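You operate a simulated robot arm through the tools that you are given. There is no shell and no other tool. Be economical: measure what you need, move in short steps, check, and stop when the job is done.

You run a simulated robot arm. Do the job below in one go: nothing can be reset, and whatever is moved stays where it is left.

Task
Close the wide brown drawer.
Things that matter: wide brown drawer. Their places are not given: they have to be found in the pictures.

The check looks at the end state, three seconds after you hand in, the way a careful person would. Anything else that was tipped, shoved, dropped, spilled or broken makes it a failure.

Robot
A 7-joint arm with a two-finger parallel gripper, fixed in place. Base frame: the origin is at the foot of the arm, x ahead of it, y to its left, z up. Lengths are in mm, angles in degrees, forces in N, time in s.
With the tool pointing down near the work surface it reaches from about 200 to 660 mm from the base axis. Its first joint turns from -66.0 to 66.0 degrees. Payload 1.57 kg.
Tool frame: the origin (TCP) lies between the finger pads and is the grasp point; the fingertips stand 30 mm ahead of it; z points along the fingers, y is the line along which they close. Largest opening 110 mm; finger width 24, thickness 12; the body of the gripper, 48 by 112 mm, starts 78 mm behind the TCP.
Orientation is told as [roll, pitch, yaw] about the base's x, y, z axes, in that order, counted from this pose: with the fingers straight down and closing along the base's y, the tool's x points along the base's -x, its y along +y and its z along -z.

Tools
- The arm moves only by the tool jog_arm. Its argument "motion" is a list of rows, each an object of numbers (a shift or turn left out is 0, a gripper value left out holds the last): "dx", "dy", "dz": the shift along the tool's x, y, z in units of 100 mm (1.0 is 100 mm); "ax", "ay", "az": the turn, a rotation vector about the tool's x, y, z in units of 180 degrees (1.0 is 180 degrees). In form: [{"dx": .., "dy": .., "dz": .., "ax": .., "ay": .., "az": ..}, ...]. A call has 1 to 8 rows; each row is the pose to reach, as a shift and turn from the pose commanded when the call began, along the tool's axes at that moment. "jaw" is the gripper command, from -1 (fully open) to 1 (shut), values between in proportion, set as the call begins (left out, the last holds). A call with a number of a shift or a turn outside -1 to 1 is refused whole. A row lasts 0.2 s, in which the tool goes at most 50 mm and 8.6 degrees; a call with a longer step from one row to the next is refused whole, and so is a gripper value outside its range. Where a pose cannot be reached the arm comes as near as it can. A force on the tool above 40 N (or 10 N above the force at the start of the call, whichever is more), or a blocked arm, ends the call early, and 0.2 s more pass. The fingers move at their own pace (about 108 mm/s each) and stop on an object; they squeeze with about 39 N. The grip force told is the motor's: it shows also when the fingers shut on nothing. Time passes only in rows, and 0.2 s behind the last, so rows that repeat a pose let the fingers close. The reply holds the time, the measured pose of the TCP, the force on the tool along the base axes, the opening and the grip force, in the units named above and with some noise, and new pictures: "pictures" is both (left out), scene, wrist or none.
- Cameras (640 x 400 px; columns grow to the right, rows downward): "scene" is fixed at [151.3, -396, 1381.1]; the picture's right is [0.84, -0.55, 0.00], its down [-0.42, -0.65, -0.63] and it looks along [0.35, 0.53, -0.77] (base axes); focal length 356 px, centre (320, 200). "wrist" rides on the gripper at [-36, 0, -80] in the tool frame; the picture's right is [0.00, -1.00, 0.00], its down [0.97, 0.00, -0.24] and it looks along [0.24, 0.00, 0.97] (tool axes); focal length 218 px, centre (320, 200).
- measure_at(camera, pixels): there is no depth. For up to 12 entries [column, row, z] of the newest picture of that camera ("zoom" is the newest enlarged one), the place [x, y] in the base frame at which the ray of that pixel passes the height z, good to about 3 mm. No time passes.
- close_up(camera, box): a new picture of the part [left, top, right, bottom] of that camera's present view, enlarged. No time passes.
- job_done(): hands the job in; it is judged then, once.

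Keep the steps short. Do not move on a guess: measure, check each grasp and each placing, and mend mistakes. In all there are 60 turns and 120 pictures (those below and enlarged ones count). Leave the gripper open and the arm clear of the work at the hand-in unless told otherwise, and finish with a single line.

The tools are called after ">>>" as a command line: name --argument value ..., lists and objects as JSON in quotes. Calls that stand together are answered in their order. jog_arm: Moves the arm, as the interface text tells. Its arguments: {"type":"object","properties":{"motion":{"type":"array","items":{"type":"object","properties":{"dx":{"type":"number"},"dy":{"type":"number"},"dz":{"type":"number"},"ax":{"type":"number"},"ay":{"type":"number"},"az":{"type":"number"}}}},"jaw":{"type":"number"},"pictures":{"type":"string","enum":["both","scene","wrist","none"]}},"required":["motion"]} The other tools are called the same way: measure_at (camera, pixels) gives the place at which the rays of pixels pass given heights; close_up (camera, box) takes an enlarged picture of a part of a camera's view; job_done () hands the job in.

At the start:

```text
time: 0.0
tcp_pos: [416.5, 93.8, 841.0]
tcp_rot: [-0.1, 0.0, 0.0]
contact_force: [-0.3, 0.3, -0.3]
finger_gap: 109.9
grasp_force: 0.0
```

scene: 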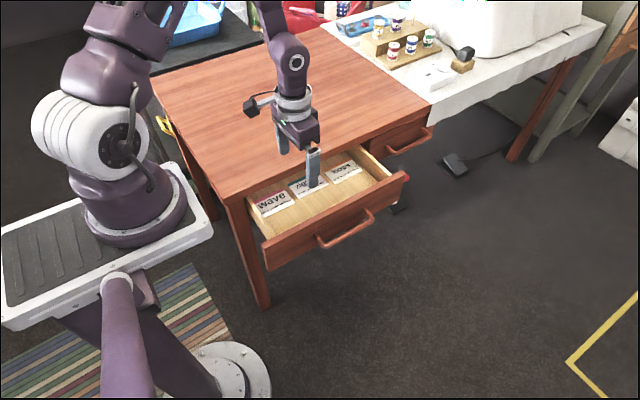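
wrist: 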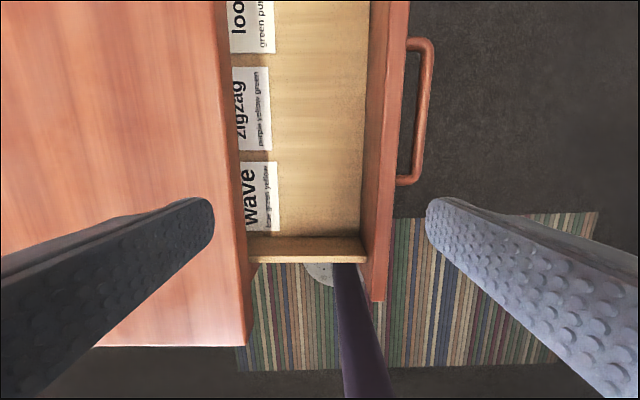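

The wide brown drawer is open toward the base's -y side. I'll measure the desk edge, the front panel and the handle in both pictures.

>>> measure_at --camera "scene" --pixels '[[262, 243, 600], [408, 172, 600], [262, 243, 580], [408, 172, 580], [222, 198, 620], [430, 106, 620], [345, 240, 540], [345, 240, 560], [365, 150, 620], [268, 268, 500], [405, 200, 500]]'

>>> measure_at --camera "wrist" --pixels '[[372, 300, 600], [408, 5, 600], [372, 300, 580], [408, 5, 580], [245, 345, 620], [215, 5, 620], [430, 45, 540], [412, 182, 540], [430, 45, 560], [412, 182, 560], [385, 200, 600], [385, 200, 580]]'

>>> close_up --camera "scene" --box '[210, 90, 450, 280]'

```text
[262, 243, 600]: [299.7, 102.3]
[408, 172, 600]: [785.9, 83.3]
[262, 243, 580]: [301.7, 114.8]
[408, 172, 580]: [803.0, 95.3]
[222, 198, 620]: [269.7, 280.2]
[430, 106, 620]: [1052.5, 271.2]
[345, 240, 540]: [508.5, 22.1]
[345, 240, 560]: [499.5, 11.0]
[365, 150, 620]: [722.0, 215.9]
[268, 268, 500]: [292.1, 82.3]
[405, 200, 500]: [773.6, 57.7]
```

```text
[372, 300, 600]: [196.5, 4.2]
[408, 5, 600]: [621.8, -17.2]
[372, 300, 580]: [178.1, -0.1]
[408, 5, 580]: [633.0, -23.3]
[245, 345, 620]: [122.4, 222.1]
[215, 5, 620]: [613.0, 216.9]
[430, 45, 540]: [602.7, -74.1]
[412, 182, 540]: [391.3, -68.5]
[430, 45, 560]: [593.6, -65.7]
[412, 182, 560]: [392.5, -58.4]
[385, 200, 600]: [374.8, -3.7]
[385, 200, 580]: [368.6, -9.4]
```

```text
2.11 times, centred on (330, 185) of scene
```

zoom: 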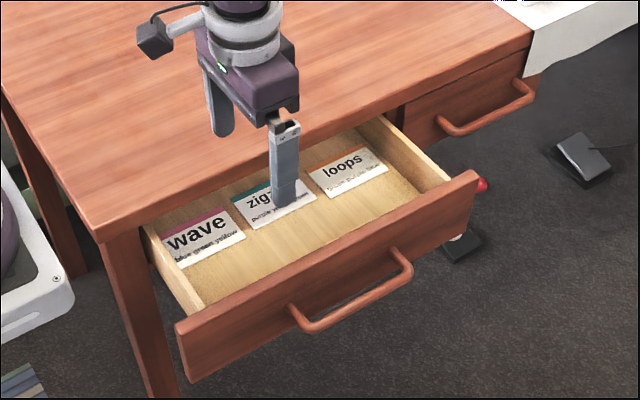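

The scene and wrist results disagree at the heights I assumed, so I'll triangulate the same points at other heights.

>>> measure_at --camera "zoom" --pixels '[[98, 240, 620], [98, 240, 720], [98, 240, 770], [176, 325, 550], [176, 325, 650], [176, 325, 720], [480, 172, 600], [480, 172, 700], [292, 306, 600], [292, 306, 680], [410, 250, 600], [410, 250, 680]]'

>>> measure_at --camera "wrist" --pixels '[[245, 345, 620], [245, 345, 720], [245, 345, 770], [378, 301, 550], [378, 301, 650], [378, 301, 720], [408, 5, 600], [408, 5, 700], [400, 184, 600], [400, 184, 680], [410, 40, 600], [410, 40, 680]]'

```text
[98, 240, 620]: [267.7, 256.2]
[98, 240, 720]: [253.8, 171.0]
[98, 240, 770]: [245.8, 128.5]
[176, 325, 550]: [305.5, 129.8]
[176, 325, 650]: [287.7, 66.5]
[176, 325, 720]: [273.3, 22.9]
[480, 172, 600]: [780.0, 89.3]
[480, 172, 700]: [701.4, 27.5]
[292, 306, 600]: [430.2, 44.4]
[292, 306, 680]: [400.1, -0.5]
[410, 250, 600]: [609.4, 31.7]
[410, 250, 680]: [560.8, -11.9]
```

```text
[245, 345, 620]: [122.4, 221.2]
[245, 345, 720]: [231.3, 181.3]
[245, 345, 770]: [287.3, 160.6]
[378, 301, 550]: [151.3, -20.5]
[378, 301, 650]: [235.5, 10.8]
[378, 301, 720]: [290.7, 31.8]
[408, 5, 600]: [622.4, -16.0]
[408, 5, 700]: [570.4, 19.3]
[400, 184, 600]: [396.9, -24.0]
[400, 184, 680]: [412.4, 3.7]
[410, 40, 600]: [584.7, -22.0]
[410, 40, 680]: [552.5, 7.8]
```

The triangulation gives a desktop at z≈735 with its edge at y≈165. The front panel's top is at z≈705, y≈25, and the handle bar is at z≈675, y≈-10, x≈400-555. I'll stay high while I move to -y and turn the gripper 90°, with the jaws shutting, so I can push the handle's middle toward +y.

>>> jog_arm --motion '[{"dx": -0.08, "dy": -0.125, "az": 0.045}, {"dx": -0.16, "dy": -0.25, "az": 0.09}, {"dx": -0.24, "dy": -0.375, "az": 0.135}, {"dx": -0.32, "dy": -0.5, "az": 0.18}, {"dx": -0.4, "dy": -0.625, "az": 0.225}, {"dx": -0.48, "dy": -0.75, "az": 0.27}, {"dx": -0.56, "dy": -0.875, "az": 0.315}, {"dx": -0.64, "dy": -1.0, "az": 0.36}]' --jaw 1 --pictures "none"

```text
time: 1.8
tcp_pos: [478.8, -6.2, 842.2]
tcp_rot: [0.0, 0.0, -65.0]
contact_force: [-1.0, -0.2, -0.1]
finger_gap: 0.3
grasp_force: 21.1
```

Closed and at yaw -65. Next I'll finish the turn and move 85 mm further toward -y.

>>> jog_arm --motion '[{"dx": -0.19, "dy": -0.09, "az": 0.035}, {"dx": -0.385, "dy": -0.18, "az": 0.07}, {"dx": -0.58, "dy": -0.27, "az": 0.105}, {"dx": -0.77, "dy": -0.36, "az": 0.139}, {"dx": -0.77, "dy": -0.36, "az": 0.139}]'

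```text
time: 3.0
tcp_pos: [481.0, -90.4, 839.8]
tcp_rot: [-0.1, 0.1, -89.9]
contact_force: [-0.4, -0.2, 0.1]
finger_gap: 0.0
grasp_force: 21.1
```

scene: 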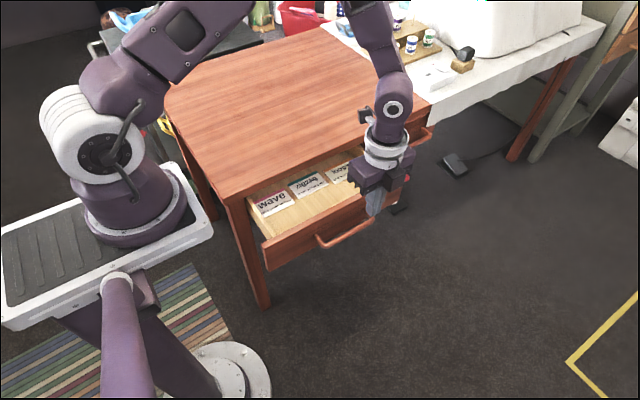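
wrist: 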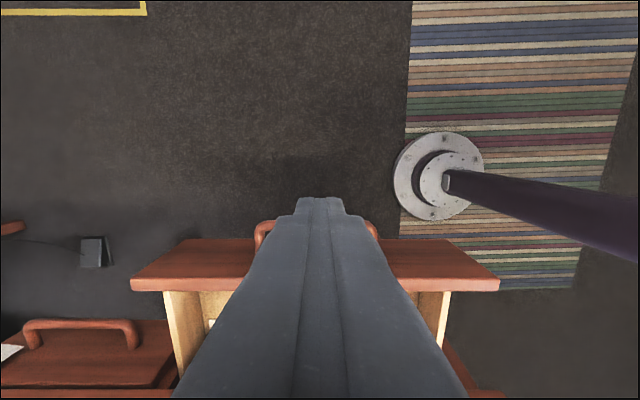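

Aligned: the handle spans columns 257-377 around the fingers, so its middle is at x≈481, with the outer edge near y≈-35. The fingers' front is at y≈-78, so I can lower outside the handle.

>>> jog_arm --motion '[{"dz": 0.4}, {"dz": 0.8}, {"dz": 1.0}]' --pictures "none"

>>> jog_arm --motion '[{"dz": 0.3}, {"dz": 0.6}, {"dz": 0.78}]'

```text
time: 3.8
tcp_pos: [479.5, -89.8, 740.4]
tcp_rot: [0.0, 0.0, -89.8]
contact_force: [0.6, 0.1, -0.4]
finger_gap: 0.0
grasp_force: 22.2
```

```text
time: 4.6
tcp_pos: [479.9, -90.9, 661.9]
tcp_rot: [0.0, -0.1, -89.8]
contact_force: [0.0, -0.4, 0.3]
finger_gap: 0.0
grasp_force: 21.4
```

scene: 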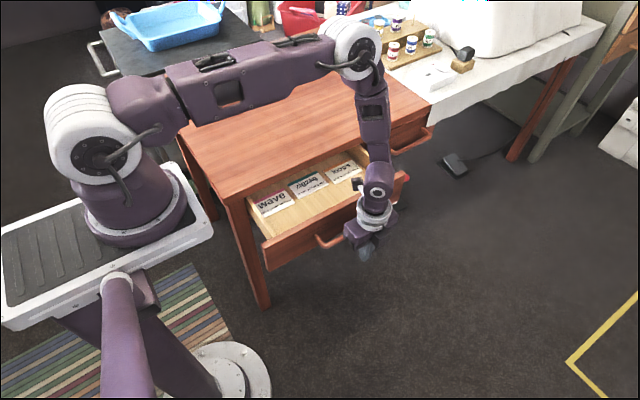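
wrist: 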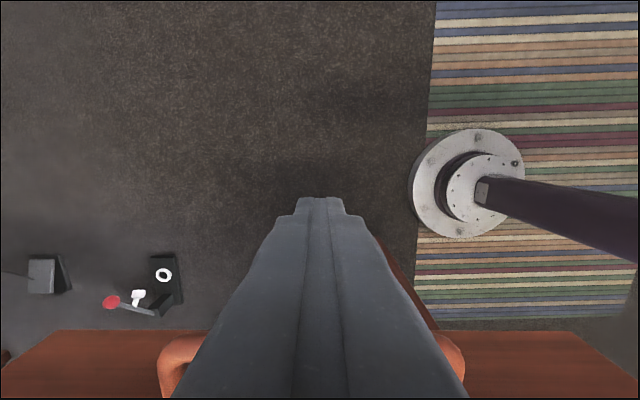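

The fingers are outside the handle at its height. Now I'll push toward +y (tool +x) gently.

>>> jog_arm --motion '[{"dx": 0.12}, {"dx": 0.24}, {"dx": 0.36}, {"dx": 0.48}, {"dx": 0.6}, {"dx": 0.72}, {"dx": 0.84}, {"dx": 0.96}]'

```text
time: 6.4
tcp_pos: [481.3, 7.1, 664.1]
tcp_rot: [-0.1, 0.0, -89.9]
contact_force: [-0.4, -1.9, -0.1]
finger_gap: 0.3
grasp_force: 21.4
```

scene: 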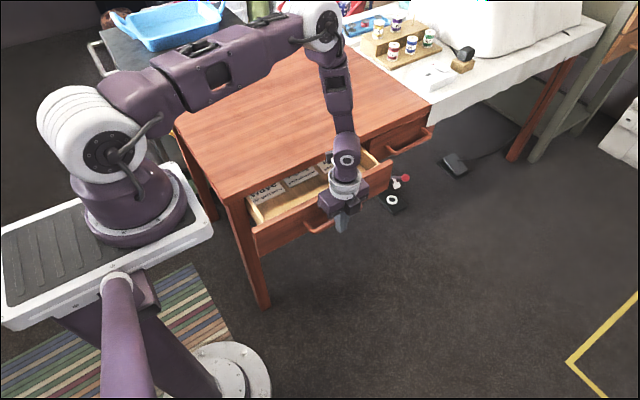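
wrist: 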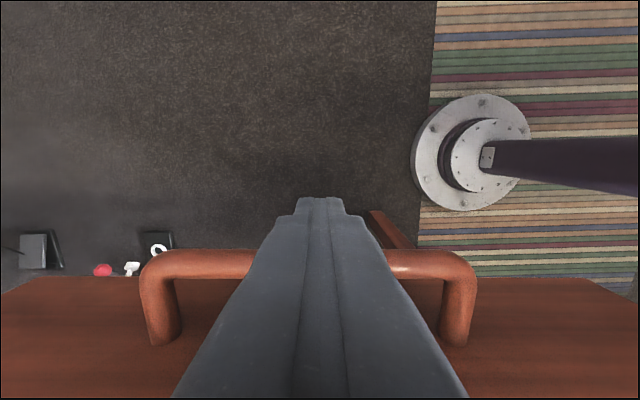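

The drawer is sliding in with about 2 N on the tool. I'll keep pushing slowly.

>>> jog_arm --motion '[{"dx": 0.1}, {"dx": 0.2}, {"dx": 0.3}, {"dx": 0.4}, {"dx": 0.5}, {"dx": 0.6}, {"dx": 0.7}, {"dx": 0.8}]'

```text
time: 8.2
tcp_pos: [478.4, 86.7, 663.0]
tcp_rot: [0.1, 0.0, -89.7]
contact_force: [0.1, -1.7, 0.5]
finger_gap: 0.0
grasp_force: 20.9
```

scene: 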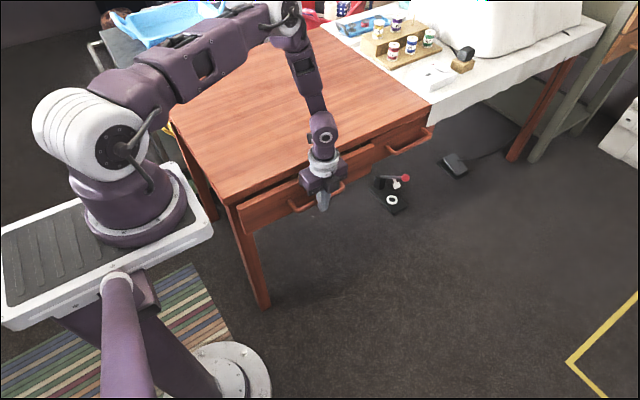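
wrist: 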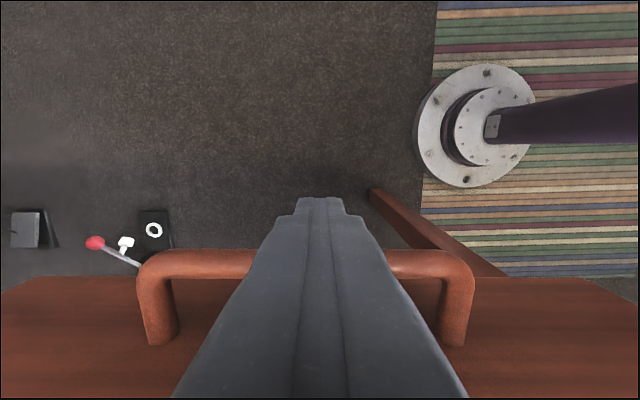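

Nearly shut. I'll push in small steps until it stops.

>>> jog_arm --motion '[{"dx": 0.05}, {"dx": 0.1}, {"dx": 0.15}, {"dx": 0.2}, {"dx": 0.25}, {"dx": 0.3}, {"dx": 0.35}, {"dx": 0.4}]'

```text
time: 9.8
tcp_pos: [480.0, 111.3, 662.4]
tcp_rot: [-0.1, -0.6, -89.9]
contact_force: [-0.3, -3.3, 0.5]
finger_gap: 0.2
grasp_force: 21.3
stopped in row 7: the force on the tool passed its limit (the readings are from after the stop); the commanded pose is now the measured one
```

scene: 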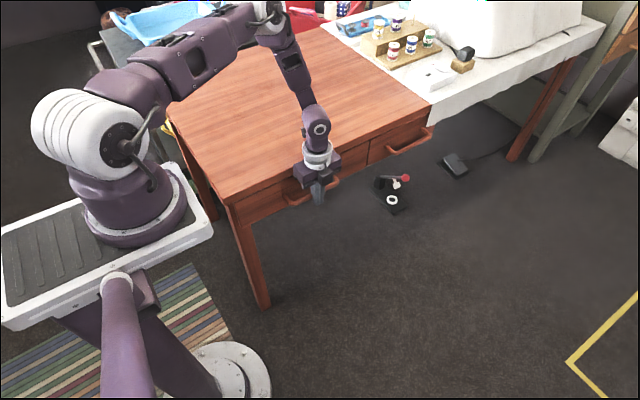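
wrist: 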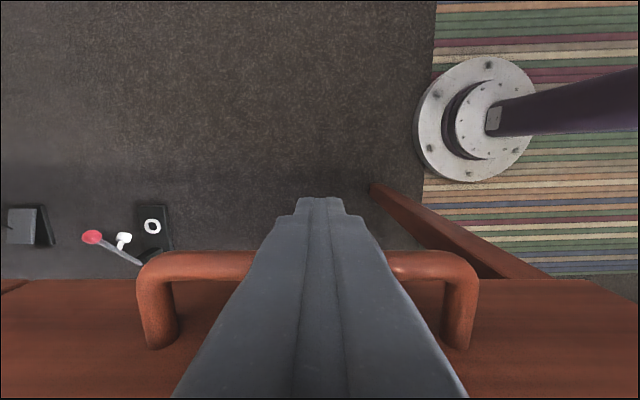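

The force limit tripped, so the drawer hit its stop. I'll back away and look.

>>> jog_arm --motion '[{"dx": -0.2}, {"dx": -0.5}, {"dx": -0.9}]' --pictures "none"

>>> jog_arm --motion '[{"dx": -0.4}, {"dx": -0.8}, {"dx": -0.9, "dz": -0.4}, {"dx": -0.9, "dz": -0.8}, {"dx": -0.9, "dz": -1.0}]' --jaw -1

>>> close_up --camera "scene" --box '[210, 90, 450, 280]'

```text
time: 10.6
tcp_pos: [477.6, 23.6, 665.3]
tcp_rot: [-0.2, -0.6, -90.0]
contact_force: [-0.4, -0.7, 1.2]
finger_gap: 0.0
grasp_force: 21.8
```

```text
time: 11.8
tcp_pos: [477.8, -65.9, 766.0]
tcp_rot: [0.0, -0.7, -89.9]
contact_force: [-0.4, -0.5, 0.2]
finger_gap: 109.9
grasp_force: 0.1
```

scene: 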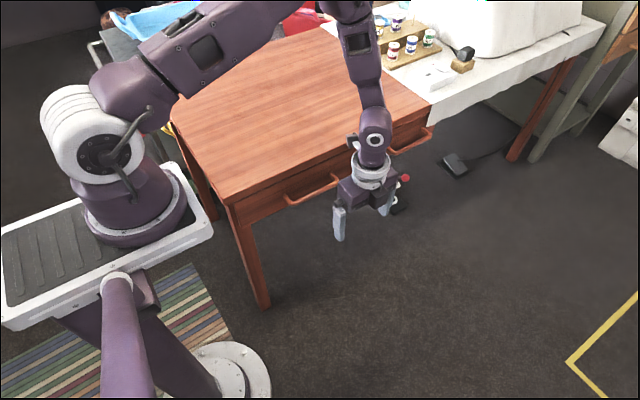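
wrist: 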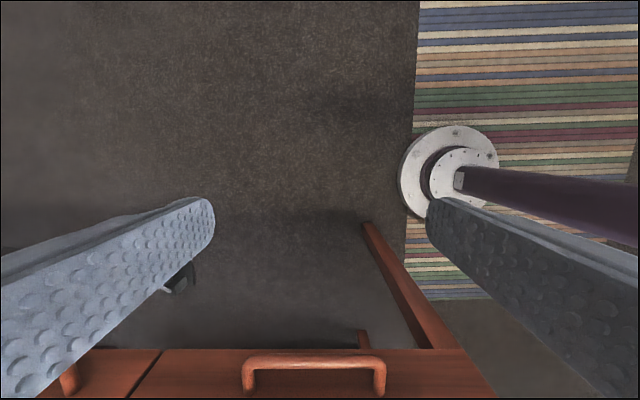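

```text
2.11 times, centred on (330, 185) of scene
```

zoom: 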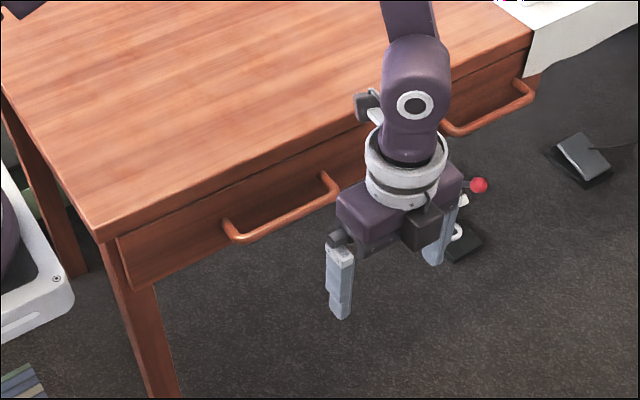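

The front looks flush with the neighbouring drawer, with both bottom edges at row ≈349 in the wrist view. I'll check the seam close up.

>>> close_up --camera "wrist" --box '[90, 330, 250, 400]'

```text
4.00 times, centred on (170, 365) of wrist
```

zoom: 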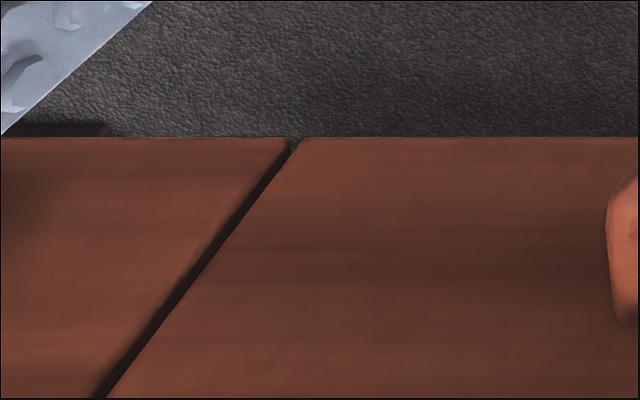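

The two fronts are exactly flush, the gripper is open and the arm is clear, so I'm handing in.

>>> job_done

```text
The job is handed in.
```

The wide brown drawer is closed: it was pushed in to its stop, sits flush with the drawer beside it, and nothing else was touched.
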